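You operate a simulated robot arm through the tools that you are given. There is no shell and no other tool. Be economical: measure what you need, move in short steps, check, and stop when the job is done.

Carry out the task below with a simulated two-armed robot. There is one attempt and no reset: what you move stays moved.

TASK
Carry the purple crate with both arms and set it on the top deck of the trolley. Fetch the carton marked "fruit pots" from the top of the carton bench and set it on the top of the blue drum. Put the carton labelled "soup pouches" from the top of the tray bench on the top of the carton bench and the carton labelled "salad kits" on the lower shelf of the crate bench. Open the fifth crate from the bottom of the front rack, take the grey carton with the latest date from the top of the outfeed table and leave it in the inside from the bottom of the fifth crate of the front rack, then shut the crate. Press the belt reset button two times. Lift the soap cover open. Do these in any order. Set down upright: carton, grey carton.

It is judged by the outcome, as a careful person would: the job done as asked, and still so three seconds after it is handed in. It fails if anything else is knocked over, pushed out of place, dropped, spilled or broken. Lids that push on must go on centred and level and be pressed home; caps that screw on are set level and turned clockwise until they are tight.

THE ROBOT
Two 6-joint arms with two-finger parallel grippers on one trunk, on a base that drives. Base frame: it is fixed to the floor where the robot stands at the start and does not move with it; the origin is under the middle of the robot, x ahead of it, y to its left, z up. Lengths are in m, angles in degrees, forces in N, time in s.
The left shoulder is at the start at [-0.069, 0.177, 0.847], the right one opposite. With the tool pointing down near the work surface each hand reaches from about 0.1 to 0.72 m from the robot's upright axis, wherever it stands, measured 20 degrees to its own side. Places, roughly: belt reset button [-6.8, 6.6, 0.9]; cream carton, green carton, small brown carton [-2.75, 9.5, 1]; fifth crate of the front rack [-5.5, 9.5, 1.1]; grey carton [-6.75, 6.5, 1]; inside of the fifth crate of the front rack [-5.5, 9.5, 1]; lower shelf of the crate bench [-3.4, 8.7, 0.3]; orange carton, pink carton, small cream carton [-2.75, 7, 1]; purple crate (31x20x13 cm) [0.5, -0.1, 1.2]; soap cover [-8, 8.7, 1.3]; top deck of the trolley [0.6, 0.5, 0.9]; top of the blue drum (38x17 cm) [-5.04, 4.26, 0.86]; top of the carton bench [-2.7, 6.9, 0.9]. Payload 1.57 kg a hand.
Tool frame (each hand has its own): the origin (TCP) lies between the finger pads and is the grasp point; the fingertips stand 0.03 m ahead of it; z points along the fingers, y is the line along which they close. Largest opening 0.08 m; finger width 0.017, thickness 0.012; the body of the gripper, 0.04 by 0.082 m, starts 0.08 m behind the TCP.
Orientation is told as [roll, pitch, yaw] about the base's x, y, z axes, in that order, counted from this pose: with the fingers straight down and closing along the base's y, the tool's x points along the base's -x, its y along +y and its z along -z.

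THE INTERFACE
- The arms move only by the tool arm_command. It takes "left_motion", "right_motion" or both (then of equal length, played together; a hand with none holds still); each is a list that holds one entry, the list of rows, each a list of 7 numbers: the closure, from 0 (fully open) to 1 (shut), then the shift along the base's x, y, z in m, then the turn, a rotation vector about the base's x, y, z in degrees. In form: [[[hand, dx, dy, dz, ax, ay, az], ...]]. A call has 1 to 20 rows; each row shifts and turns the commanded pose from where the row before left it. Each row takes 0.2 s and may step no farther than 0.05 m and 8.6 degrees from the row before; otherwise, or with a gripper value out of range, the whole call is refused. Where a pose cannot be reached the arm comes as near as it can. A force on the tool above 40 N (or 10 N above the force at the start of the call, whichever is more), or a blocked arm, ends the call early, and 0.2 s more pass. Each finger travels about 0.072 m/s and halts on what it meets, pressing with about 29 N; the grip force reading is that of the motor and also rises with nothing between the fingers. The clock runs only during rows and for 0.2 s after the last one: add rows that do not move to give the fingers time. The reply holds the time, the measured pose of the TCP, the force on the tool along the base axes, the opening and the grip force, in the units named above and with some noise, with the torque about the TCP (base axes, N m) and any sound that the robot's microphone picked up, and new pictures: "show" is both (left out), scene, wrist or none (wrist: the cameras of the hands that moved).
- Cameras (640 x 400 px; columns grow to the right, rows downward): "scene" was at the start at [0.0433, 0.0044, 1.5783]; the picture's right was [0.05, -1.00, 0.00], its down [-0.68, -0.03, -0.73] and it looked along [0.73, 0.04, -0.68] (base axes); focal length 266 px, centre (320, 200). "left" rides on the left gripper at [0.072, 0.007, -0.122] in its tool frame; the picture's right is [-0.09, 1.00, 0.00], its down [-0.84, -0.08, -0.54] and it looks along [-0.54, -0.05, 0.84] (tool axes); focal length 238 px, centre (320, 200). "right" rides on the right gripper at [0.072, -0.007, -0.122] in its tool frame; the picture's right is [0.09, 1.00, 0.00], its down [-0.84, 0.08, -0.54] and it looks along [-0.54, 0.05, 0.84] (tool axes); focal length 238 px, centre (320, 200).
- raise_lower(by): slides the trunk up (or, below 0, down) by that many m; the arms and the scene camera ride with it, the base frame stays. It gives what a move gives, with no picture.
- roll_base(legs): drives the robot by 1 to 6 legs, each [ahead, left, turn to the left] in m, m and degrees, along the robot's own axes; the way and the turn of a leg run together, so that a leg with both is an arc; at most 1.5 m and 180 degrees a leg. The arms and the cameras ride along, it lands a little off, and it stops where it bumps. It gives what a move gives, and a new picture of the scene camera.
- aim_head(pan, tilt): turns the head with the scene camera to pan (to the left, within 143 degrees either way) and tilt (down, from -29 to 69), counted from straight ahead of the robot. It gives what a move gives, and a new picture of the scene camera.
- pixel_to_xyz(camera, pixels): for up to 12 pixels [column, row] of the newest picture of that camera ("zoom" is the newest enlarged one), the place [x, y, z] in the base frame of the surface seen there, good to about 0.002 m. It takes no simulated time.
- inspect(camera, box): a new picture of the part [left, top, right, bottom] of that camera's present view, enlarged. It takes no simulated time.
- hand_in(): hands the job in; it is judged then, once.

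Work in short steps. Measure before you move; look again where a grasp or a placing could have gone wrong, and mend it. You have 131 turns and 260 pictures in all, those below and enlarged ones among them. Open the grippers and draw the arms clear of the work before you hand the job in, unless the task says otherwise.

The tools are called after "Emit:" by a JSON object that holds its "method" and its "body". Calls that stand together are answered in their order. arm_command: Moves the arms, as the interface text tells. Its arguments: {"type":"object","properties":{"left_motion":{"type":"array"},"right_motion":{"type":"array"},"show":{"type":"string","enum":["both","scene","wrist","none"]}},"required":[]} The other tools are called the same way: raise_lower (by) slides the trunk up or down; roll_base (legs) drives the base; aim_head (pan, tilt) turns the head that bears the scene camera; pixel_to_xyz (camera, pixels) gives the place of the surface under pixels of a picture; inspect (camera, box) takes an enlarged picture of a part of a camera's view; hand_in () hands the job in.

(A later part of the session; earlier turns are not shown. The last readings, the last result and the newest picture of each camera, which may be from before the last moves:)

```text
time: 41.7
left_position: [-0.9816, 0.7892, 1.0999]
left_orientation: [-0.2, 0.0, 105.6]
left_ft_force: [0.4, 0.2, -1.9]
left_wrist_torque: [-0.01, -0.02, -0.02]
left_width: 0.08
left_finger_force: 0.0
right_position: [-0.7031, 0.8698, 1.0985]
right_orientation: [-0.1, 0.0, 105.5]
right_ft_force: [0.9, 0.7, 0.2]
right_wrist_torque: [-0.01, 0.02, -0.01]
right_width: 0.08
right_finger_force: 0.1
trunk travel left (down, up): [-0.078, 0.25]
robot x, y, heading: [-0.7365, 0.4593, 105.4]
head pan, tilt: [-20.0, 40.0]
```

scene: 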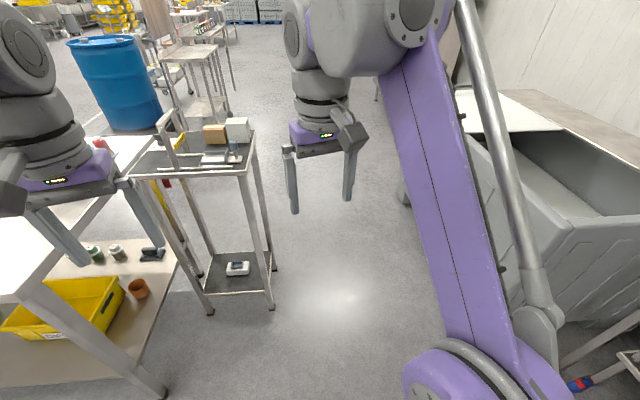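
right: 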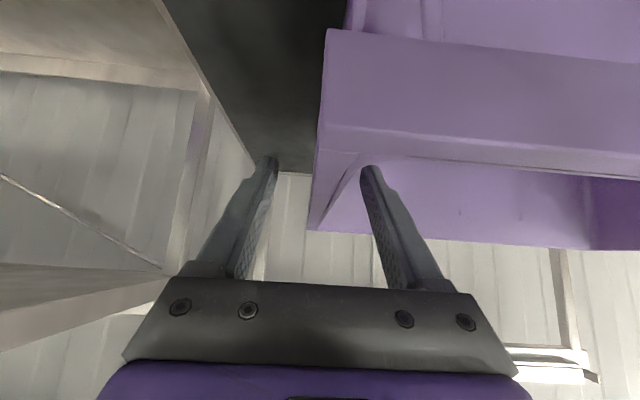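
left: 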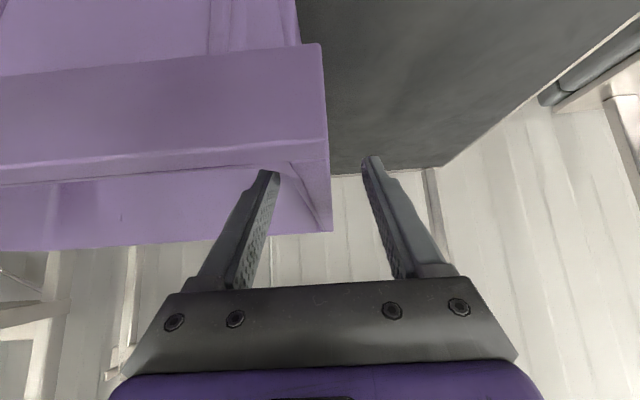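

The gap between table (x=-0.91) and bin (x≈0.05) centres at x≈-0.43. I drive down it.

Emit:
{"method": "roll_base", "body": {"legs": [[0, 0, -15.4], [0, -0.3, 0], [1.5, 0, 0], [1.5, 0, 0], [1.5, 0, 0]]}}

Emit:
{"method": "aim_head", "body": {"pan": 35, "tilt": 10}}

```text
time: 67.1
left_position: [-0.5819, 5.3857, 1.0999]
left_orientation: [-0.1, 0.0, 90.2]
left_ft_force: [-0.2, -0.5, -0.6]
left_wrist_torque: [0.0, -0.03, 0.01]
left_width: 0.0799
left_finger_force: 0.1
right_position: [-0.2915, 5.3891, 1.0979]
right_orientation: [-0.2, -0.1, 90.1]
right_ft_force: [-0.4, -1.0, -0.5]
right_wrist_torque: [-0.02, -0.04, 0.02]
right_width: 0.0801
right_finger_force: 0.1
trunk travel left (down, up): [-0.078, 0.25]
robot x, y, heading: [-0.4392, 5.0053, 90.0]
head pan, tilt: [-20.0, 40.0]
```

scene: 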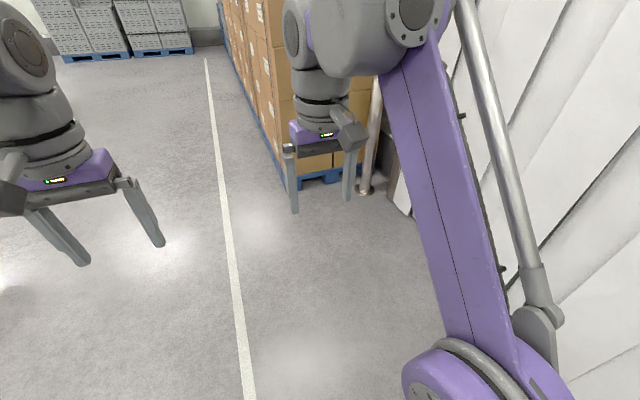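

```text
time: 68.4
left_position: [-0.582, 5.3864, 1.1008]
left_orientation: [-0.2, 0.0, 90.2]
left_ft_force: [0.0, -0.5, -0.9]
left_wrist_torque: [-0.04, -0.01, 0.0]
left_width: 0.0801
left_finger_force: 0.0
right_position: [-0.2917, 5.3904, 1.0994]
right_orientation: [-0.2, -0.2, 90.2]
right_ft_force: [0.3, 0.3, -0.7]
right_wrist_torque: [0.0, 0.0, 0.0]
right_width: 0.08
right_finger_force: 0.1
trunk travel left (down, up): [-0.078, 0.25]
robot x, y, heading: [-0.437, 5.0075, 90.1]
head pan, tilt: [35.0, 10.0]
```

scene: 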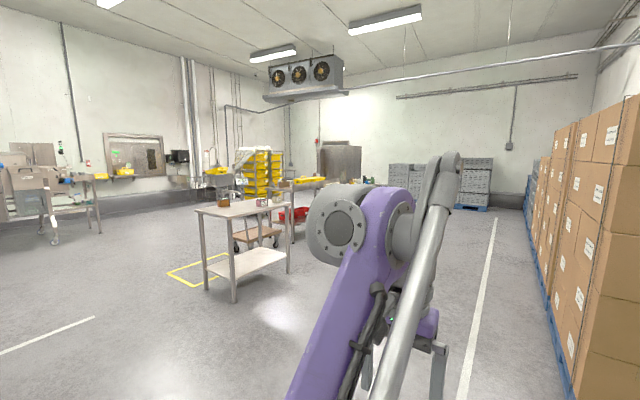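

The carton bench is at (240,215). I zoom in on it and measure.

Emit:
{"method": "inspect", "body": {"camera": "scene", "box": [180, 150, 310, 232]}}

Emit:
{"method": "pixel_to_xyz", "body": {"camera": "scene", "pixels": [[200, 212], [233, 217], [286, 204], [222, 201], [262, 203], [277, 200], [233, 302], [207, 288], [289, 272], [300, 183], [270, 195], [315, 184]]}}

```text
4.88 times, centred on (245, 191) of scene
```

zoom: 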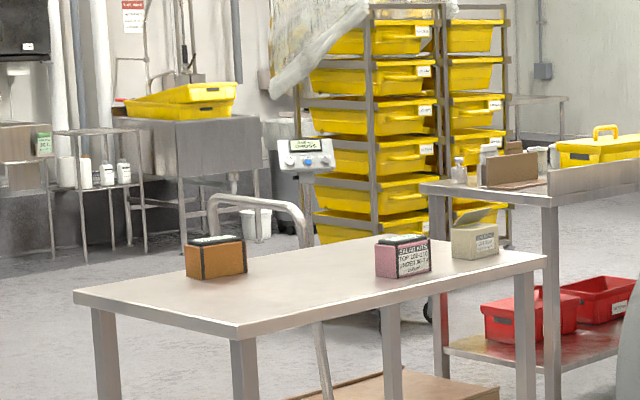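

```text
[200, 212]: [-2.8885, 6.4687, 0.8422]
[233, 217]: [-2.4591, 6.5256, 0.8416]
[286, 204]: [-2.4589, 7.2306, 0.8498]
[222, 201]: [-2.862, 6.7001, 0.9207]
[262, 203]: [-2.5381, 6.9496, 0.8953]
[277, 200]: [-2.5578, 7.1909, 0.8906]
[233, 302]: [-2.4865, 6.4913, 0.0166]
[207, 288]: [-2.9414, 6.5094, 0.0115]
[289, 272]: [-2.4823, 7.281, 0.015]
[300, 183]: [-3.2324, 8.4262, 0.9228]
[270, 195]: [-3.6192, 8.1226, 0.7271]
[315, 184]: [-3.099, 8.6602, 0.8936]
```

The bench (top z≈0.845) carries orange, pink and cream cartons. I drive to its east side facing it.

Emit:
{"method": "roll_base", "body": {"legs": [[1.0, 0.75, 0], [0.85, 0, 90], [0.5, 0, 0]]}}

Emit:
{"method": "aim_head", "body": {"pan": 0, "tilt": 25}}

```text
time: 81.9
left_position: [-2.5935, 6.3719, 1.0996]
left_orientation: [-0.1, -0.3, -179.7]
left_ft_force: [0.6, -0.2, 0.6]
left_wrist_torque: [-0.03, 0.04, 0.02]
left_width: 0.0795
left_finger_force: 0.0
right_position: [-2.5973, 6.6638, 1.0984]
right_orientation: [-0.2, -0.3, -179.9]
right_ft_force: [0.7, 0.4, 0.1]
right_wrist_torque: [0.03, 0.02, -0.01]
right_width: 0.08
right_finger_force: 0.1
trunk travel left (down, up): [-0.078, 0.25]
robot x, y, heading: [-2.2127, 6.5179, -180.1]
head pan, tilt: [35.0, 10.0]
stopped in leg 3: the robot was blocked; the commanded pose is now the measured one
```

scene: 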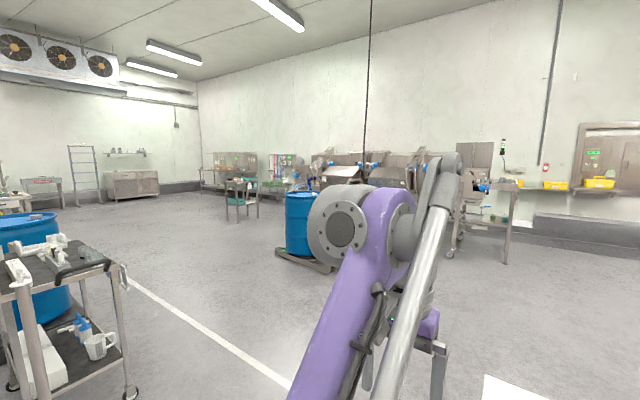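

```text
time: 82.9
left_position: [-2.5952, 6.3722, 1.0993]
left_orientation: [-0.2, -0.1, -179.8]
left_ft_force: [0.2, -0.2, -0.3]
left_wrist_torque: [0.02, -0.02, 0.04]
left_width: 0.0799
left_finger_force: 0.2
right_position: [-2.5988, 6.6639, 1.0971]
right_orientation: [-0.3, -0.2, -179.9]
right_ft_force: [0.3, -1.0, 0.5]
right_wrist_torque: [0.0, -0.01, 0.01]
right_width: 0.0799
right_finger_force: 0.0
trunk travel left (down, up): [-0.078, 0.25]
robot x, y, heading: [-2.2161, 6.5158, -179.7]
head pan, tilt: [0.0, 25.0]
```

scene: 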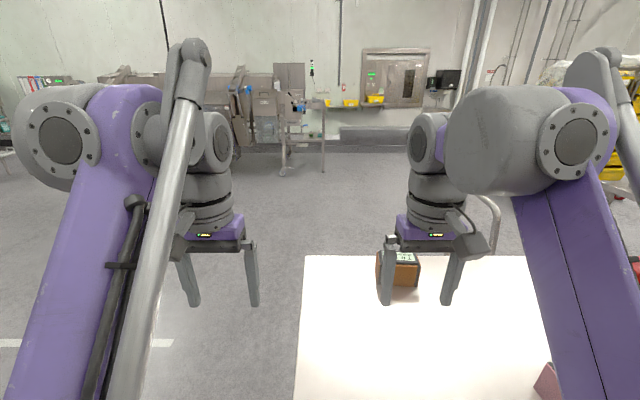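

The base touched the bench. I check whether the bench moved (corners) and back off slightly.

Emit:
{"method": "pixel_to_xyz", "body": {"camera": "scene", "pixels": [[303, 257], [296, 395], [400, 275], [400, 258], [545, 380], [510, 257]]}}

Emit:
{"method": "roll_base", "body": {"legs": [[-0.3, 0, 0], [0, -0.35, 0]]}}

Emit:
{"method": "aim_head", "body": {"pan": 0, "tilt": 35}}

```text
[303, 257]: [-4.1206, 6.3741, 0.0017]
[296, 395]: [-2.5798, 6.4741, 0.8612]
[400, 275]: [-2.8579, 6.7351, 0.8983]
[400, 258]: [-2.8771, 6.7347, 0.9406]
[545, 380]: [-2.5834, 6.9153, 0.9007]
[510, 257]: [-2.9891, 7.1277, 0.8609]
```

```text
time: 88.2
left_position: [-2.2956, 6.7249, 1.0994]
left_orientation: [-0.1, -0.1, -180.0]
left_ft_force: [0.5, 0.7, 0.7]
left_wrist_torque: [0.01, 0.01, -0.01]
left_width: 0.08
left_finger_force: 0.0
right_position: [-2.2988, 7.0161, 1.0987]
right_orientation: [-0.3, -0.2, -180.0]
right_ft_force: [-0.4, -0.5, 0.6]
right_wrist_torque: [-0.01, 0.01, -0.01]
right_width: 0.0799
right_finger_force: 0.0
trunk travel left (down, up): [-0.078, 0.25]
robot x, y, heading: [-1.9159, 6.8723, 179.9]
head pan, tilt: [0.0, 25.0]
```

scene: 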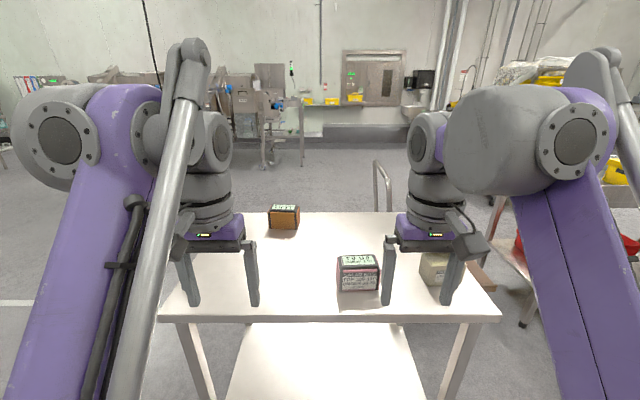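

```text
time: 88.9
left_position: [-2.2958, 6.7263, 1.0992]
left_orientation: [-0.1, -0.2, -179.9]
left_ft_force: [-0.4, 0.1, 0.2]
left_wrist_torque: [0.01, -0.01, -0.01]
left_width: 0.0799
left_finger_force: 0.0
right_position: [-2.2972, 7.0158, 1.097]
right_orientation: [-0.2, -0.3, -180.0]
right_ft_force: [0.4, -0.4, -0.4]
right_wrist_torque: [0.02, 0.0, 0.0]
right_width: 0.0802
right_finger_force: 0.1
trunk travel left (down, up): [-0.078, 0.25]
robot x, y, heading: [-1.9104, 6.8695, 180.0]
head pan, tilt: [0.0, 35.0]
```

scene: 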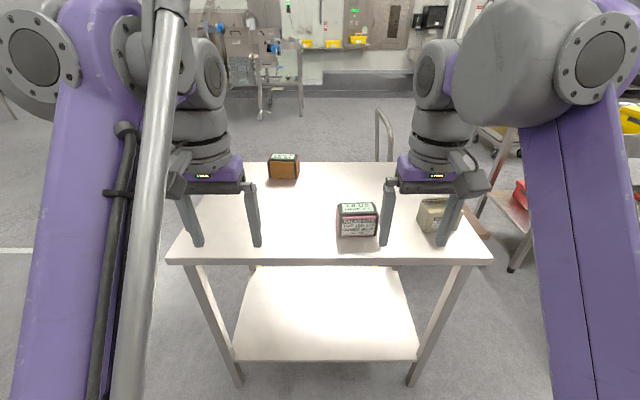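

The bench looks unmoved. I zoom into the cartons to read labels.

Emit:
{"method": "inspect", "body": {"camera": "scene", "box": [325, 190, 389, 250]}}

Emit:
{"method": "inspect", "body": {"camera": "scene", "box": [258, 145, 308, 185]}}

Emit:
{"method": "pixel_to_xyz", "body": {"camera": "scene", "pixels": [[338, 206], [377, 206], [340, 235], [376, 235], [356, 210], [270, 155], [298, 155], [284, 157], [270, 178], [297, 178], [180, 255], [490, 255]]}}

```text
6.67 times, centred on (357, 220) of scene
```

zoom: 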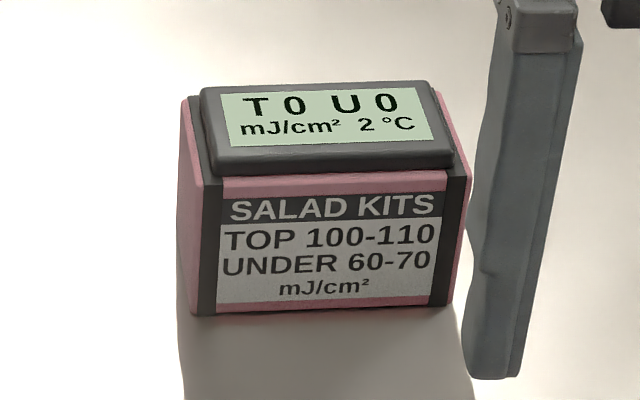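

```text
10.00 times, centred on (283, 165) of scene
```

zoom: 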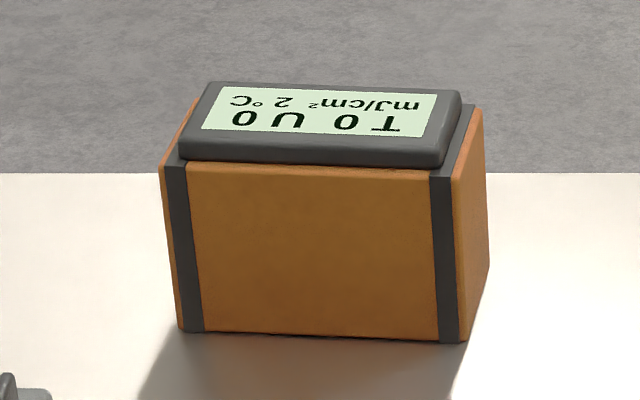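

```text
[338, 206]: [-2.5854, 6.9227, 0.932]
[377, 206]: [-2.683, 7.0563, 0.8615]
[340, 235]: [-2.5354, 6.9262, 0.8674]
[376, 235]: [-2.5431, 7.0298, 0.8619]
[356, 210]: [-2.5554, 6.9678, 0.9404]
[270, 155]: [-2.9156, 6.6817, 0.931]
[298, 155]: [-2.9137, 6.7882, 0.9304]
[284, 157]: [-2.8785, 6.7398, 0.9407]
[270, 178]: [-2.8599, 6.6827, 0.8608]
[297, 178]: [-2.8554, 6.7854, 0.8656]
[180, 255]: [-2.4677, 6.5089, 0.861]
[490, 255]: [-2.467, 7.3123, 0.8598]
```

Pink is "salad kits"; orange's label faces away. I look at the cream one and the orange through wrist cameras after moving the right hand aside.

Emit:
{"method": "arm_command", "body": {"right_motion": [[[0, 0, 0.04, 0.03, 0, 0, 0], [0, 0, 0.04, 0.03, 0, 0, 0], [0, 0, 0.04, 0.03, 0, 0, 0]]], "show": "both"}}

Emit:
{"method": "inspect", "body": {"camera": "scene", "box": [410, 190, 474, 240]}}

```text
time: 89.7
left_position: [-2.2956, 6.7251, 1.1]
left_orientation: [0.0, -0.1, -179.9]
left_ft_force: [-0.4, 0.9, -0.3]
left_wrist_torque: [0.01, 0.0, 0.03]
left_width: 0.0798
left_finger_force: 0.1
right_position: [-2.2669, 7.1332, 1.109]
right_orientation: [-0.2, -0.1, -179.9]
right_ft_force: [-0.1, -0.3, 0.2]
right_wrist_torque: [-0.03, 0.04, 0.0]
right_width: 0.0801
right_finger_force: 0.0
right hand out of reach, approached as far as the arm can: row 1, 2, 3
trunk travel left (down, up): [-0.078, 0.25]
robot x, y, heading: [-1.9126, 6.8707, 180.2]
head pan, tilt: [0.0, 35.0]
```

scene: 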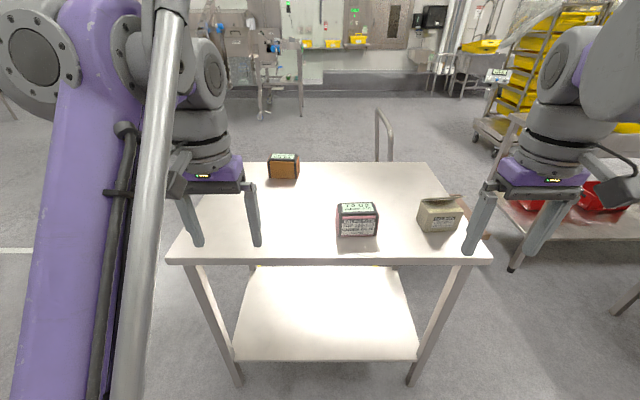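
right: 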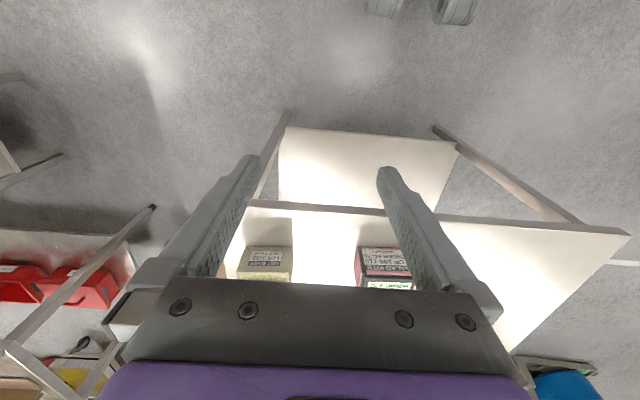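

```text
8.00 times, centred on (442, 215) of scene
```

zoom: 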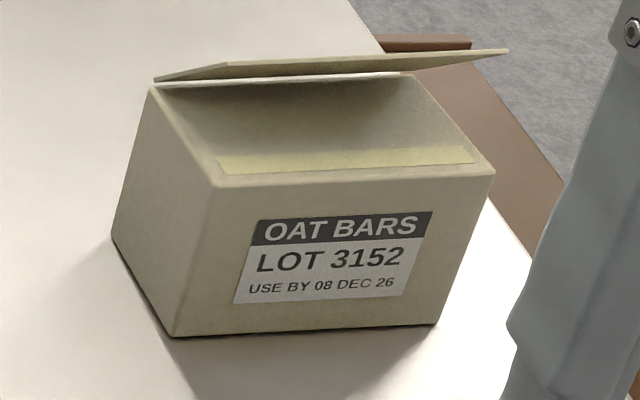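

Cream is oat bars, so orange must be fruit pots. I raise the trunk for reach and drive forward 0.26, then grasp orange with the left and pink with the right hand.

Emit:
{"method": "raise_lower", "body": {"by": 0.17}}

Emit:
{"method": "roll_base", "body": {"legs": [[0.26, 0, 0]]}}

Emit:
{"method": "arm_command", "body": {"left_motion": [[[0, 0, 0, 0, 0, 0, -8.5], [0, 0, 0, 0, 0, 0, -8.5], [0, 0, 0, 0, 0, 0, -8.5], [0, 0, 0, 0, 0, 0, -8.5], [0, 0, 0, 0, 0, 0, -8.5], [0, 0, 0, 0, 0, 0, -8.5], [0, 0, 0, 0, 0, 0, -8.5], [0, 0, 0, 0, 0, 0, -8.5], [0, 0, 0, 0, 0, 0, -8.5], [0, 0, 0, 0, 0, 0, -8.5], [0, 0, 0, 0, 0, 0, -5]]], "right_motion": [[[0, 0, 0, 0, 0, 0, 8.5], [0, 0, 0, 0, 0, 0, 8.5], [0, 0, 0, 0, 0, 0, 8.5], [0, 0, 0, 0, 0, 0, 8.5], [0, 0, 0, 0, 0, 0, 8.5], [0, 0, 0, 0, 0, 0, 8.5], [0, 0, 0, 0, 0, 0, 8.5], [0, 0, 0, 0, 0, 0, 8.5], [0, 0, 0, 0, 0, 0, 8.5], [0, 0, 0, 0, 0, 0, 8.5], [0, 0, 0, 0, 0, 0, 5]]], "show": "scene"}}

```text
time: 91.6
left_position: [-2.2947, 6.7239, 1.2688]
left_orientation: [-0.1, -0.1, -179.9]
left_ft_force: [-0.5, -0.6, -0.3]
left_wrist_torque: [-0.01, 0.03, -0.02]
left_width: 0.0801
left_finger_force: 0.2
right_position: [-2.266, 7.1343, 1.278]
right_orientation: [-0.4, -0.2, -180.0]
right_ft_force: [0.1, -0.6, 0.5]
right_wrist_torque: [-0.04, -0.01, -0.02]
right_width: 0.08
right_finger_force: 0.1
trunk travel left (down, up): [-0.248, 0.08]
robot x, y, heading: [-1.9162, 6.8694, 180.0]
head pan, tilt: [0.0, 35.0]
```

```text
time: 93.5
left_position: [-2.5539, 6.7254, 1.2695]
left_orientation: [-0.1, -0.1, -180.0]
left_ft_force: [-0.2, 0.0, 0.8]
left_wrist_torque: [-0.01, 0.02, 0.01]
left_width: 0.0798
left_finger_force: 0.2
right_position: [-2.5235, 7.1338, 1.277]
right_orientation: [-0.3, -0.3, 180.0]
right_ft_force: [0.4, -0.3, 0.1]
right_wrist_torque: [-0.01, -0.01, 0.01]
right_width: 0.0797
right_finger_force: 0.0
trunk travel left (down, up): [-0.248, 0.08]
robot x, y, heading: [-2.1674, 6.8729, 179.8]
head pan, tilt: [0.0, 35.0]
```

scene: 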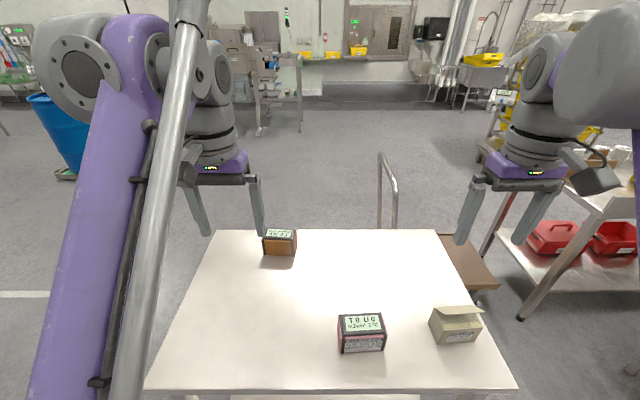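

```text
time: 95.9
left_position: [-2.5533, 6.7255, 1.2689]
left_orientation: [-0.1, -0.1, 89.9]
left_ft_force: [0.4, 0.2, -0.5]
left_wrist_torque: [0.0, 0.0, 0.02]
left_width: 0.0802
left_finger_force: 0.1
right_position: [-2.5237, 7.1342, 1.278]
right_orientation: [-0.2, -0.2, -89.9]
right_ft_force: [-0.1, 0.5, -0.9]
right_wrist_torque: [0.02, 0.04, 0.0]
right_width: 0.0799
right_finger_force: 0.1
trunk travel left (down, up): [-0.248, 0.08]
robot x, y, heading: [-2.1734, 6.8703, 179.8]
head pan, tilt: [0.0, 35.0]
```

scene: 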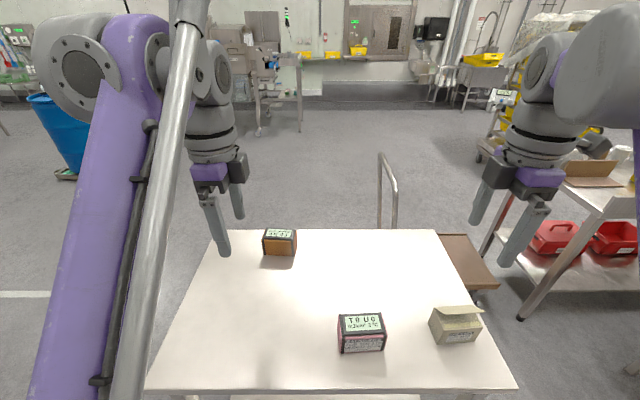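

Both hands now close along x. I remeasure the two cartons from this view.

Emit:
{"method": "pixel_to_xyz", "body": {"camera": "scene", "pixels": [[263, 240], [296, 240], [279, 245], [265, 253], [295, 254], [280, 231], [337, 322], [385, 322], [362, 335], [341, 352], [384, 349], [360, 317]]}}

Emit:
{"method": "inspect", "body": {"camera": "scene", "box": [250, 220, 410, 360]}}

```text
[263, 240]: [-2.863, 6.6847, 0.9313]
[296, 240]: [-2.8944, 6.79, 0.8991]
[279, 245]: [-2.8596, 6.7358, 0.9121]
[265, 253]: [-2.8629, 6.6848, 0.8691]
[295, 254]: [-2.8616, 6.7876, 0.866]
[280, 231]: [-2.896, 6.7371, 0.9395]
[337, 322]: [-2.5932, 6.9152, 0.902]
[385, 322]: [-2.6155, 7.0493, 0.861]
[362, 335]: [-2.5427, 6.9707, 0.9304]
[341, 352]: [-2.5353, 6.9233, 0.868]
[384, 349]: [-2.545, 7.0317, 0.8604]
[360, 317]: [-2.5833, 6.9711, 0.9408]
```

```text
2.86 times, centred on (330, 290) of scene
```

zoom: 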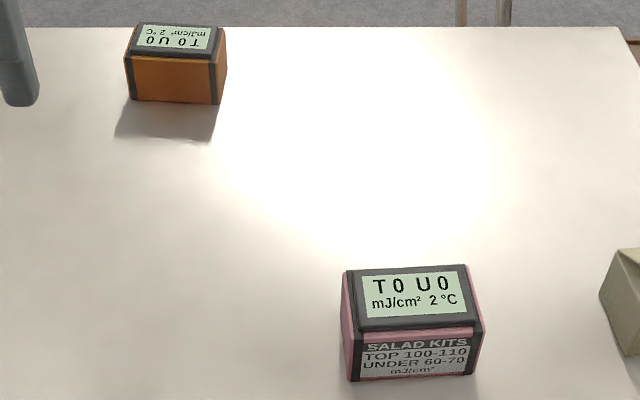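

I bring both hands above their cartons at z≈1.03.

Emit:
{"method": "arm_command", "body": {"left_motion": [[[0, -0.042, 0.0013, -0.03, 0, 0, 0], [0, -0.042, 0.0013, -0.03, 0, 0, 0], [0, -0.042, 0.0013, -0.03, 0, 0, 0], [0, -0.042, 0.0013, -0.03, 0, 0, 0], [0, -0.042, 0.0013, -0.03, 0, 0, 0], [0, -0.042, 0.0013, -0.03, 0, 0, 0], [0, -0.042, 0.0013, -0.03, 0, 0, 0], [0, -0.041, 0.0013, -0.03, 0, 0, 0]]], "right_motion": [[[0, -0.0053, -0.02, -0.031, 0, 0, 0], [0, -0.0053, -0.02, -0.031, 0, 0, 0], [0, -0.0053, -0.02, -0.031, 0, 0, 0], [0, -0.0053, -0.02, -0.031, 0, 0, 0], [0, -0.0053, -0.02, -0.031, 0, 0, 0], [0, -0.0053, -0.02, -0.031, 0, 0, 0], [0, -0.0053, -0.02, -0.031, 0, 0, 0], [0, -0.0053, -0.02, -0.031, 0, 0, 0]]], "show": "wrist"}}

```text
refused: row 1 steps farther than a row can; nothing moved
```

Emit:
{"method": "arm_command", "body": {"left_motion": [[[0, -0.0372, 0.0012, -0.0267, 0, 0, 0], [0, -0.0372, 0.0012, -0.0267, 0, 0, 0], [0, -0.0372, 0.0012, -0.0267, 0, 0, 0], [0, -0.0372, 0.0012, -0.0267, 0, 0, 0], [0, -0.0372, 0.0012, -0.0267, 0, 0, 0], [0, -0.0372, 0.0012, -0.0267, 0, 0, 0], [0, -0.0372, 0.0012, -0.0267, 0, 0, 0], [0, -0.0372, 0.0012, -0.0267, 0, 0, 0], [0, -0.0372, 0.0012, -0.0267, 0, 0, 0]]], "right_motion": [[[0, -0.0047, -0.0178, -0.0276, 0, 0, 0], [0, -0.0047, -0.0178, -0.0276, 0, 0, 0], [0, -0.0047, -0.0178, -0.0276, 0, 0, 0], [0, -0.0047, -0.0178, -0.0276, 0, 0, 0], [0, -0.0047, -0.0178, -0.0276, 0, 0, 0], [0, -0.0047, -0.0178, -0.0276, 0, 0, 0], [0, -0.0047, -0.0178, -0.0276, 0, 0, 0], [0, -0.0047, -0.0178, -0.0276, 0, 0, 0], [0, -0.0047, -0.0178, -0.0276, 0, 0, 0]]], "show": "wrist"}}

```text
time: 97.9
left_position: [-2.8013, 6.7306, 1.0099]
left_orientation: [0.0, 0.0, 90.1]
left_ft_force: [0.4, -0.1, 0.0]
left_wrist_torque: [-0.01, -0.04, -0.01]
left_width: 0.0797
left_finger_force: 0.0
left hand out of reach, approached as far as the arm can: row 5, 6, 7, 8, 9
right_position: [-2.5662, 6.9725, 1.0275]
right_orientation: [-0.1, -0.1, -90.1]
right_ft_force: [-0.9, 0.0, 0.3]
right_wrist_torque: [-0.02, 0.01, 0.01]
right_width: 0.0801
right_finger_force: 0.1
trunk travel left (down, up): [-0.248, 0.08]
robot x, y, heading: [-2.1713, 6.8739, 180.1]
head pan, tilt: [0.0, 35.0]
```

right: 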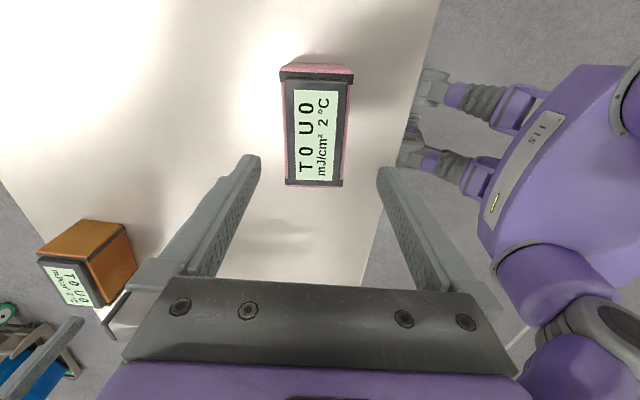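
left: 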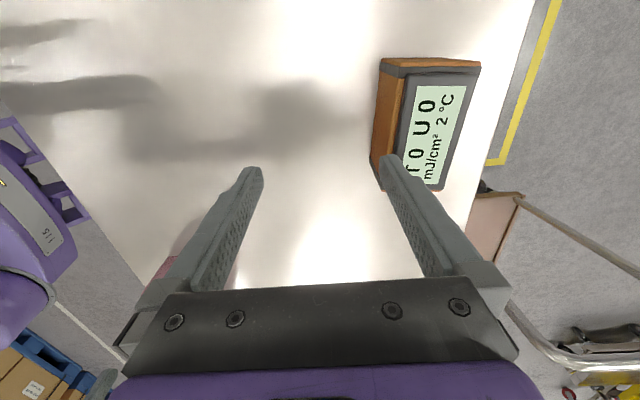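

The orange is beyond the left hand's reach from here; I'll take it from the south end later. I lower the right hand on the pink carton and grip while pulling the left back.

Emit:
{"method": "arm_command", "body": {"left_motion": [[[0, 0.035, 0, 0.035, 0, 0, 0], [0, 0.035, 0, 0.035, 0, 0, 0], [0, 0.035, 0, 0.035, 0, 0, 0], [0, 0.035, 0, 0.035, 0, 0, 0], [0, 0.035, 0, 0.035, 0, 0, 0], [0, 0.035, 0, 0.035, 0, 0, 0], [0, 0.035, 0, 0, 0, 0, 0], [0, 0.035, 0, 0, 0, 0, 0], [0, 0, 0, 0, 0, 0, 0]]], "right_motion": [[[0, 0, 0.002, -0.042, 0, 0, 0], [0, 0, 0, -0.042, 0, 0, 0], [0, 0, 0, -0.041, 0, 0, 0], [0, 0, 0, 0, 0, 0, 0], [1, 0, 0, 0, 0, 0, 0], [1, 0, 0, 0, 0, 0, 0], [1, 0, 0, 0, 0, 0, 0], [1, 0, 0, 0.03, 0, 0, 0], [1, 0, 0, 0.03, 0, 0, 0]]], "show": "both"}}

```text
time: 99.9
left_position: [-2.5206, 6.7305, 1.2222]
left_orientation: [-0.1, -0.1, 90.0]
left_ft_force: [-0.5, -0.3, -0.4]
left_wrist_torque: [0.04, 0.01, -0.01]
left_width: 0.0802
left_finger_force: 0.1
right_position: [-2.5673, 6.9769, 0.9644]
right_orientation: [-0.2, -0.2, -90.0]
right_ft_force: [0.7, -0.2, -2.4]
right_wrist_torque: [-0.02, -0.01, 0.01]
right_width: 0.06
right_finger_force: 29.0
trunk travel left (down, up): [-0.248, 0.08]
robot x, y, heading: [-2.1689, 6.8702, 179.7]
head pan, tilt: [0.0, 35.0]
```

scene: 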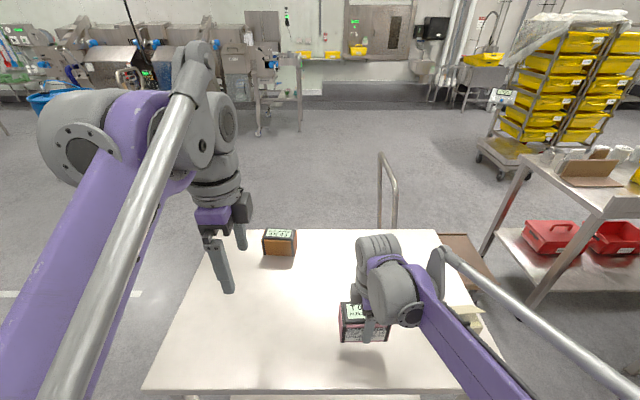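
right: 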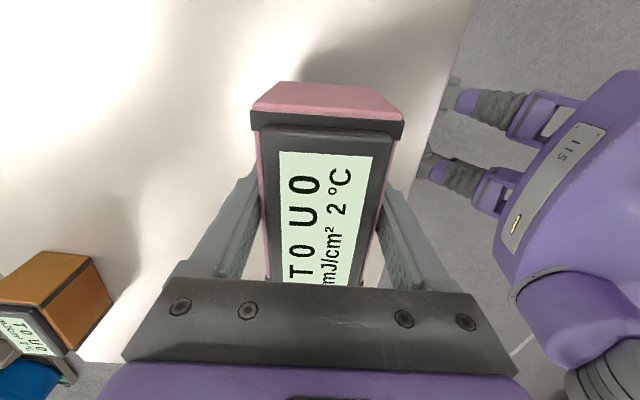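
left: 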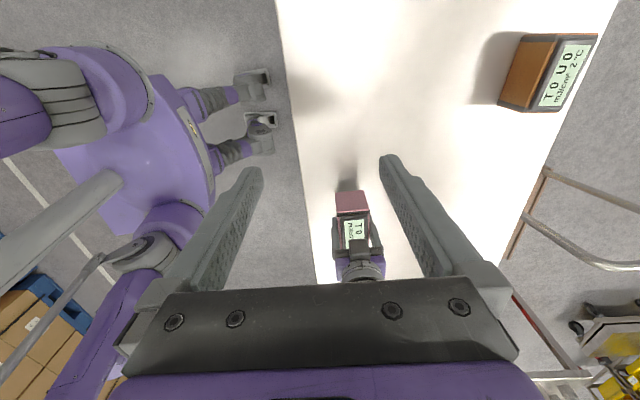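

Pink "salad kits" is held (60 mm). I raise it and look right toward the crate bench.

Emit:
{"method": "arm_command", "body": {"right_motion": [[[1, 0.01, 0, 0.045, 0, 0, 0], [1, 0.01, 0, 0.045, 0, 0, 0], [1, 0.01, 0, 0.045, 0, 0, 0], [1, 0.01, 0, 0.045, 0, 0, 0]]], "show": "none"}}

Emit:
{"method": "aim_head", "body": {"pan": -50, "tilt": 25}}

```text
time: 100.9
left_position: [-2.5219, 6.7303, 1.2235]
left_orientation: [-0.1, -0.1, 90.0]
left_ft_force: [-0.2, -0.1, -0.4]
left_wrist_torque: [-0.02, 0.02, 0.04]
left_width: 0.0802
left_finger_force: 0.1
right_position: [-2.5273, 6.9762, 1.1462]
right_orientation: [-0.2, -0.2, -90.0]
right_ft_force: [-0.1, -0.1, -3.2]
right_wrist_torque: [0.0, 0.01, 0.02]
right_width: 0.0599
right_finger_force: 29.4
trunk travel left (down, up): [-0.248, 0.08]
robot x, y, heading: [-2.169, 6.8715, 179.9]
head pan, tilt: [0.0, 35.0]
```

```text
time: 102.1
left_position: [-2.5214, 6.7314, 1.2233]
left_orientation: [-0.1, -0.1, 90.0]
left_ft_force: [-0.6, -0.1, 0.1]
left_wrist_torque: [-0.02, 0.0, 0.01]
left_width: 0.08
left_finger_force: 0.1
right_position: [-2.5278, 6.9754, 1.1459]
right_orientation: [-0.2, -0.2, -90.0]
right_ft_force: [-0.3, 0.0, -2.8]
right_wrist_torque: [0.0, 0.01, 0.0]
right_width: 0.0601
right_finger_force: 29.0
trunk travel left (down, up): [-0.248, 0.08]
robot x, y, heading: [-2.1667, 6.8717, 180.0]
head pan, tilt: [-50.0, 25.0]
```

scene: 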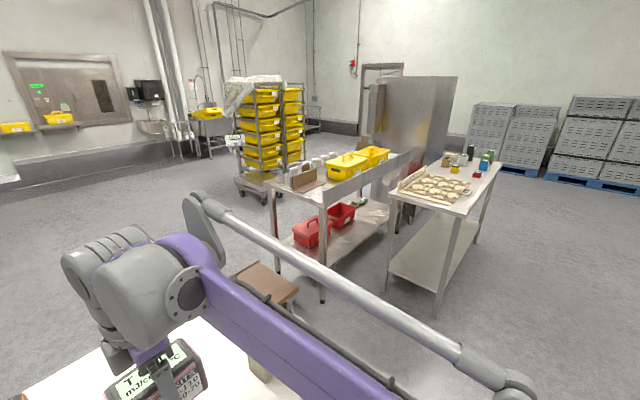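

Left bench (yellow crates, red crates below) is the crate bench; the right one with a flatbread tray is the tray bench. I zoom and measure.

Emit:
{"method": "inspect", "body": {"camera": "scene", "box": [260, 130, 510, 290]}}

Emit:
{"method": "pixel_to_xyz", "body": {"camera": "scene", "pixels": [[323, 300], [278, 270], [325, 262], [360, 225], [388, 205], [300, 240], [345, 215], [268, 187], [325, 195], [413, 155], [388, 292], [435, 315]]}}

Emit:
{"method": "pixel_to_xyz", "body": {"camera": "scene", "pixels": [[392, 195], [460, 212], [503, 165], [440, 255], [480, 235], [400, 262], [432, 280], [478, 205], [265, 270], [295, 290], [365, 215], [375, 213]]}}

```text
2.50 times, centred on (385, 210) of scene
```

zoom: 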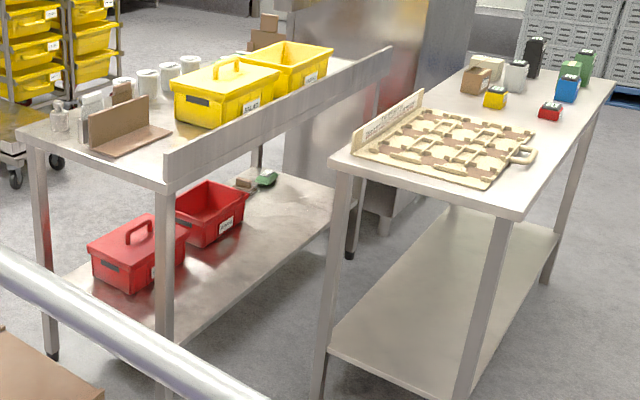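

```text
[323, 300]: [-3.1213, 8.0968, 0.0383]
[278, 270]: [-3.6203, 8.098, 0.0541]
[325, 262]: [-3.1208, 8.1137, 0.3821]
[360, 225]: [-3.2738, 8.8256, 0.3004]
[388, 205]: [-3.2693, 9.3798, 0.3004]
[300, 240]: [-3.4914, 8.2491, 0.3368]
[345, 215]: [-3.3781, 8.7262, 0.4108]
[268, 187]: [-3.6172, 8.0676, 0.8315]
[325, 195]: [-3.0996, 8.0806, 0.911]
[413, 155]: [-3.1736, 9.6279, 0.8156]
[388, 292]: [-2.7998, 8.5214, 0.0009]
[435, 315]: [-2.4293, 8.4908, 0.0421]
```

```text
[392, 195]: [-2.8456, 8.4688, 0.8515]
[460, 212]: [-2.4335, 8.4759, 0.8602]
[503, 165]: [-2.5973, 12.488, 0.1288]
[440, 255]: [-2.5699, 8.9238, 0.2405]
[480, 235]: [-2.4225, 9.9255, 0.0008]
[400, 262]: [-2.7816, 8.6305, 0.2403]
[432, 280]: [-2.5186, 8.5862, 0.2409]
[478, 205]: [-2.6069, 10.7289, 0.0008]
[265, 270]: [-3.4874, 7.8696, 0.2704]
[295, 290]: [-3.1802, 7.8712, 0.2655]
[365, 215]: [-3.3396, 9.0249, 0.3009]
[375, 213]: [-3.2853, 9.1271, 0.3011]
```

The crate bench's lower shelf (z 0.30) is best reached from its west side later. Now I back off and strafe north to the tray bench.

Emit:
{"method": "roll_base", "body": {"legs": [[-0.3, 0, 0], [0, -1.3, 0], [0, -1.3, 0]]}}

Emit:
{"method": "aim_head", "body": {"pan": 0, "tilt": 35}}

```text
time: 126.5
left_position: [-2.1948, 9.3272, 1.2238]
left_orientation: [-0.1, 0.0, 89.6]
left_ft_force: [1.0, -0.2, 0.1]
left_wrist_torque: [-0.02, 0.02, 0.01]
left_width: 0.08
left_finger_force: 0.0
right_position: [-2.1999, 9.5726, 1.1459]
right_orientation: [-0.2, -0.1, -90.4]
right_ft_force: [0.4, -0.8, -2.1]
right_wrist_torque: [-0.04, 0.01, 0.0]
right_width: 0.0598
right_finger_force: 29.3
trunk travel left (down, up): [-0.248, 0.08]
robot x, y, heading: [-1.8413, 9.4639, 179.5]
head pan, tilt: [-50.0, 25.0]
```

scene: 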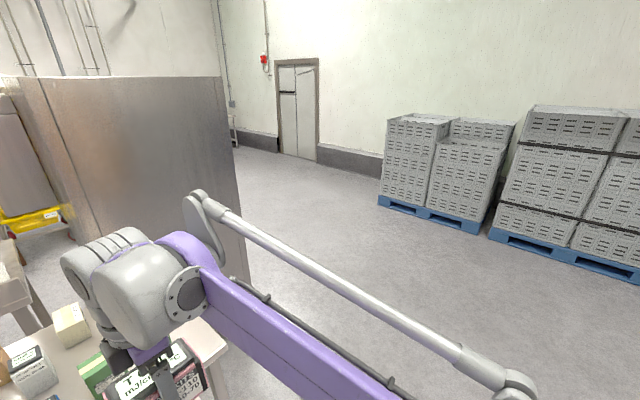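

```text
time: 127.7
left_position: [-2.1949, 9.3276, 1.2237]
left_orientation: [-0.1, -0.1, 89.6]
left_ft_force: [0.7, -0.3, -0.7]
left_wrist_torque: [0.02, 0.0, 0.02]
left_width: 0.0801
left_finger_force: 0.0
right_position: [-2.2003, 9.5728, 1.1461]
right_orientation: [-0.2, -0.2, -90.4]
right_ft_force: [-0.4, 0.0, -3.3]
right_wrist_torque: [-0.02, -0.01, 0.0]
right_width: 0.0599
right_finger_force: 28.8
trunk travel left (down, up): [-0.248, 0.08]
robot x, y, heading: [-1.8431, 9.4649, 179.5]
head pan, tilt: [0.0, 35.0]
```

scene: 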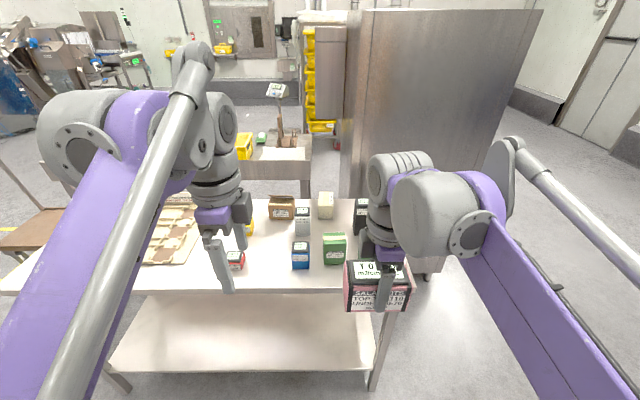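

Several cartons are on the tray bench; I zoom in to read labels.

Emit:
{"method": "inspect", "body": {"camera": "scene", "box": [220, 180, 390, 286]}}

Emit:
{"method": "inspect", "body": {"camera": "scene", "box": [310, 225, 360, 275]}}

Emit:
{"method": "inspect", "body": {"camera": "scene", "box": [265, 185, 345, 235]}}

```text
3.76 times, centred on (305, 233) of scene
```

zoom: 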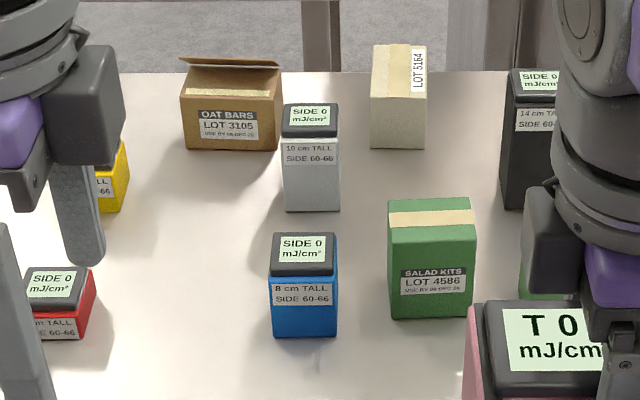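

```text
8.00 times, centred on (335, 250) of scene
```

zoom: 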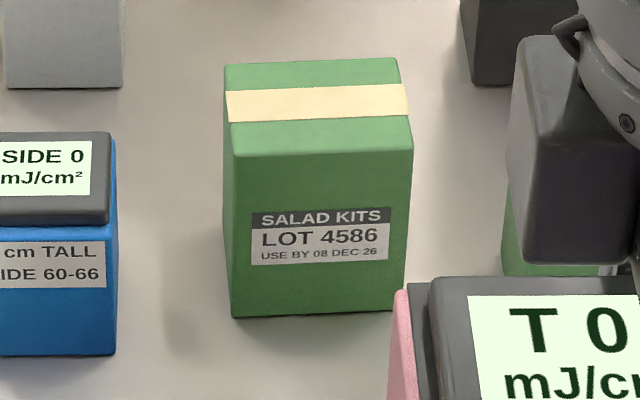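

```text
8.00 times, centred on (305, 210) of scene
```

zoom: 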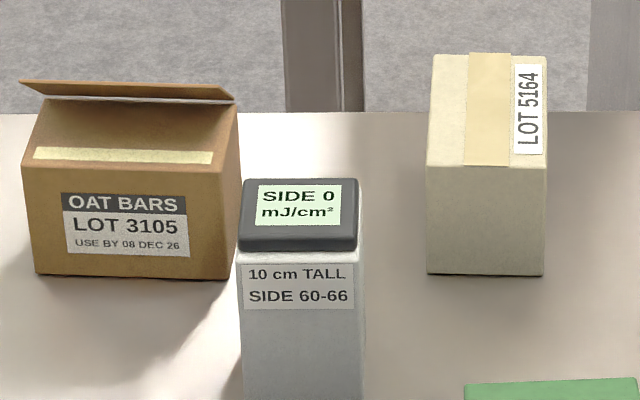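

The green carton here is "salad kits" (LOT 4586) from the tray bench — that is the one meant, so the pink dosimeter carton must be returned. Cream (LOT 5164) should be soup pouches; I measure and look around its other faces.

Emit:
{"method": "pixel_to_xyz", "body": {"camera": "scene", "pixels": [[319, 206], [333, 206], [319, 193], [333, 193], [319, 218], [332, 218], [325, 248], [344, 245], [324, 233], [343, 233], [325, 263], [343, 263]]}}

Emit:
{"method": "inspect", "body": {"camera": "left", "box": [0, 0, 640, 400]}}

Emit:
{"method": "inspect", "body": {"camera": "right", "box": [0, 0, 640, 400]}}

```text
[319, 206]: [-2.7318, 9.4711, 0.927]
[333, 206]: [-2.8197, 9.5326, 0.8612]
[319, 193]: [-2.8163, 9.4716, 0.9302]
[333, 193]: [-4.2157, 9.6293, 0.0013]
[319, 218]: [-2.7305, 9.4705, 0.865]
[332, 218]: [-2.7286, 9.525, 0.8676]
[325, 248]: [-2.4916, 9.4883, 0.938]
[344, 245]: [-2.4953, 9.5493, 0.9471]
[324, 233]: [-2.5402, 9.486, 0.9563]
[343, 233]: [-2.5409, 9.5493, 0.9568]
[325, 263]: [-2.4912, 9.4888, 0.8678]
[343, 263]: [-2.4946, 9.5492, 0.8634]
```

```text
1.00 times, centred on (320, 200) of left (not enlarged: the box is as wide or as high as the picture)
```

zoom: 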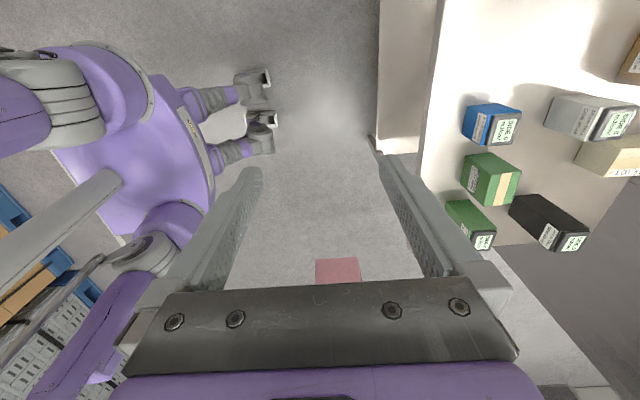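

```text
1.00 times, centred on (320, 200) of right (not enlarged: the box is as wide or as high as the picture)
```

zoom: 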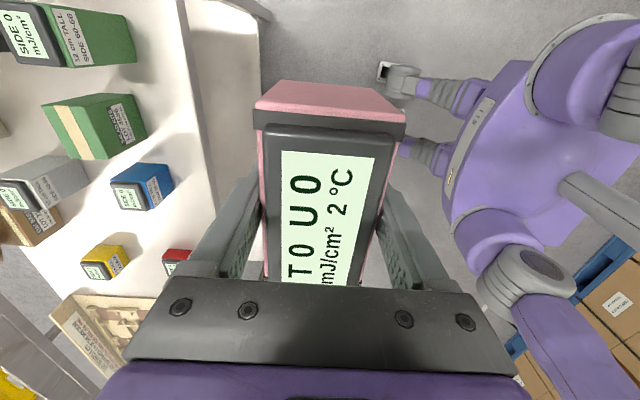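

The other green is a "12 cm tall" dosimeter block, so cream is soup pouches (centre ≈(-2.774, 9.50), 58 mm wide in y). I position the base so the left hand can reach it.

Emit:
{"method": "roll_base", "body": {"legs": [[0, -0.16, 0.5], [0.31, 0, 0]]}}

Emit:
{"method": "arm_command", "body": {"left_motion": [[[0, 0, 0, 0, 0, 0, 8.5], [0, 0, 0, 0, 0, 0, 8.5], [0, 0, 0, 0, 0, 0, 8.5], [0, 0, 0, 0, 0, 0, 8.5], [0, 0, 0, 0, 0, 0, 8.5], [0, 0, 0, 0, 0, 0, 8.5], [0, 0, 0, 0, 0, 0, 8.5], [0, 0, 0, 0, 0, 0, 8.5], [0, 0, 0, 0, 0, 0, 8.5], [0, 0, 0, 0, 0, 0, 8.5], [0, 0, 0, 0, 0, 0, 5]]], "show": "both"}}

```text
time: 131.4
left_position: [-2.4972, 9.485, 1.2229]
left_orientation: [-0.2, -0.1, 89.9]
left_ft_force: [0.2, 0.1, 0.1]
left_wrist_torque: [0.0, 0.0, 0.04]
left_width: 0.08
left_finger_force: 0.0
right_position: [-2.5045, 9.7298, 1.1454]
right_orientation: [-0.1, -0.2, -90.0]
right_ft_force: [-0.8, 0.2, -2.1]
right_wrist_torque: [0.04, 0.01, -0.01]
right_width: 0.0598
right_finger_force: 28.9
trunk travel left (down, up): [-0.248, 0.08]
robot x, y, heading: [-2.1465, 9.6244, 179.8]
head pan, tilt: [0.0, 35.0]
```

scene: 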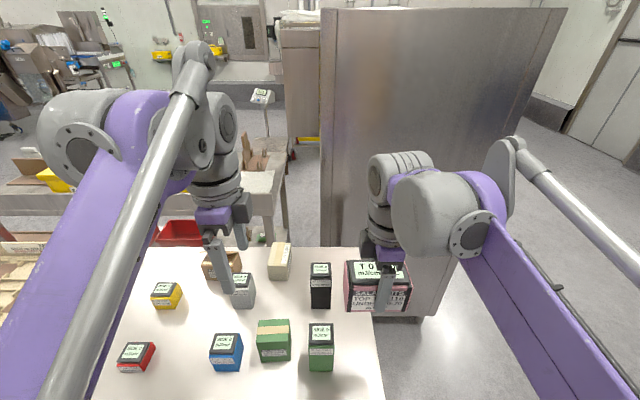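

```text
time: 133.8
left_position: [-2.4966, 9.4848, 1.2232]
left_orientation: [-0.1, 0.0, -180.0]
left_ft_force: [-0.4, 0.3, -0.7]
left_wrist_torque: [-0.01, -0.01, 0.0]
left_width: 0.0797
left_finger_force: 0.2
right_position: [-2.504, 9.7302, 1.1464]
right_orientation: [-0.2, -0.2, -90.0]
right_ft_force: [-0.2, -0.2, -3.2]
right_wrist_torque: [0.0, 0.0, 0.01]
right_width: 0.0598
right_finger_force: 28.8
trunk travel left (down, up): [-0.248, 0.08]
robot x, y, heading: [-2.1477, 9.6235, 180.0]
head pan, tilt: [0.0, 35.0]
```

scene: 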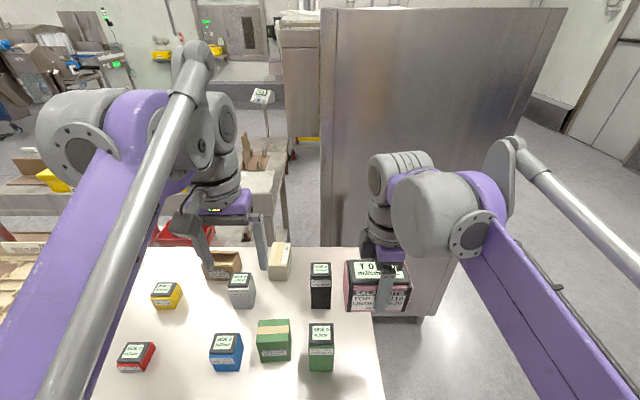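
left: 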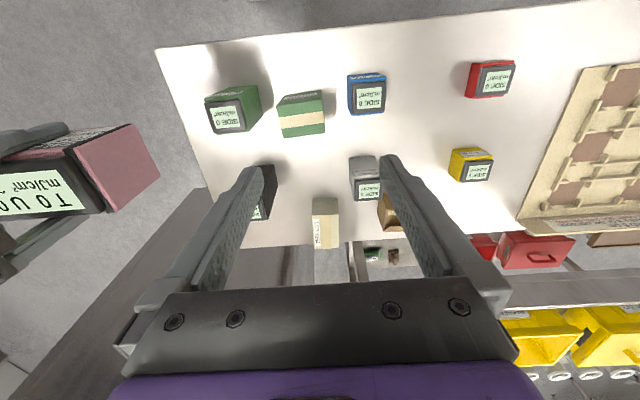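

The cream carton is lined up ahead of the left hand. I move above it to z≈1.06.

Emit:
{"method": "arm_command", "body": {"left_motion": [[[0, -0.0396, 0.0022, -0.023, 0, 0, 0], [0, -0.0396, 0.0022, -0.023, 0, 0, 0], [0, -0.0396, 0.0022, -0.023, 0, 0, 0], [0, -0.0396, 0.0022, -0.023, 0, 0, 0], [0, -0.0396, 0.0022, -0.023, 0, 0, 0], [0, -0.0396, 0.0022, -0.023, 0, 0, 0], [0, -0.0396, 0.0022, -0.023, 0, 0, 0]]], "show": "both"}}

```text
time: 135.4
left_position: [-2.754, 9.498, 1.0497]
left_orientation: [-0.1, 0.1, -180.1]
left_ft_force: [-1.0, 0.1, -0.2]
left_wrist_torque: [0.0, -0.01, -0.02]
left_width: 0.0799
left_finger_force: 0.2
left hand out of reach, approached as far as the arm can: row 7
right_position: [-2.5033, 9.7303, 1.1465]
right_orientation: [-0.3, -0.1, -90.0]
right_ft_force: [-0.5, -0.2, -2.6]
right_wrist_torque: [0.04, -0.02, -0.03]
right_width: 0.0599
right_finger_force: 28.8
trunk travel left (down, up): [-0.248, 0.08]
robot x, y, heading: [-2.1448, 9.6244, 180.0]
head pan, tilt: [0.0, 35.0]
```

scene: 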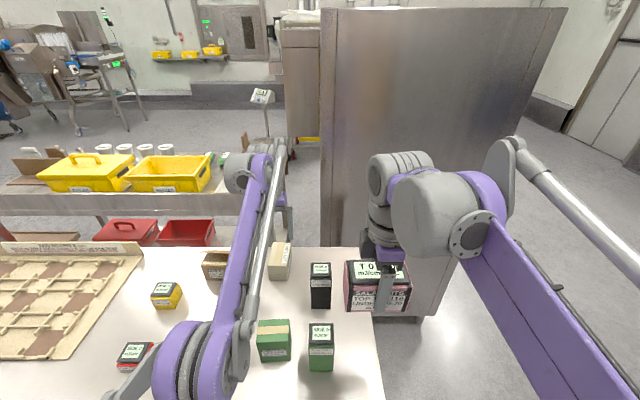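
left: 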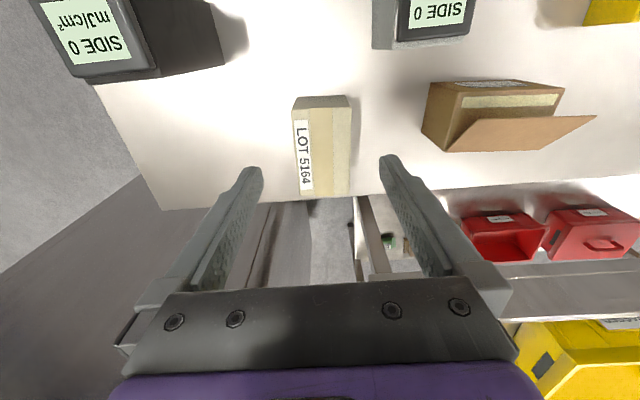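

The elbow is low near the bench at (180,360). I measure its clearance before descending.

Emit:
{"method": "pixel_to_xyz", "body": {"camera": "scene", "pixels": [[190, 330], [160, 370], [130, 380], [220, 370], [235, 330], [260, 200], [135, 355], [110, 395]]}}

```text
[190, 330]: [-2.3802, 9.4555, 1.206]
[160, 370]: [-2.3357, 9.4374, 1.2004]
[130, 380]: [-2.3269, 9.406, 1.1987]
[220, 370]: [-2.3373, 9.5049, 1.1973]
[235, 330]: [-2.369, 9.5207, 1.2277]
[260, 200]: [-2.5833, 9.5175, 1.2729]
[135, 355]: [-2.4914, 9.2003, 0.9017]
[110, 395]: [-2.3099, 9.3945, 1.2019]
```

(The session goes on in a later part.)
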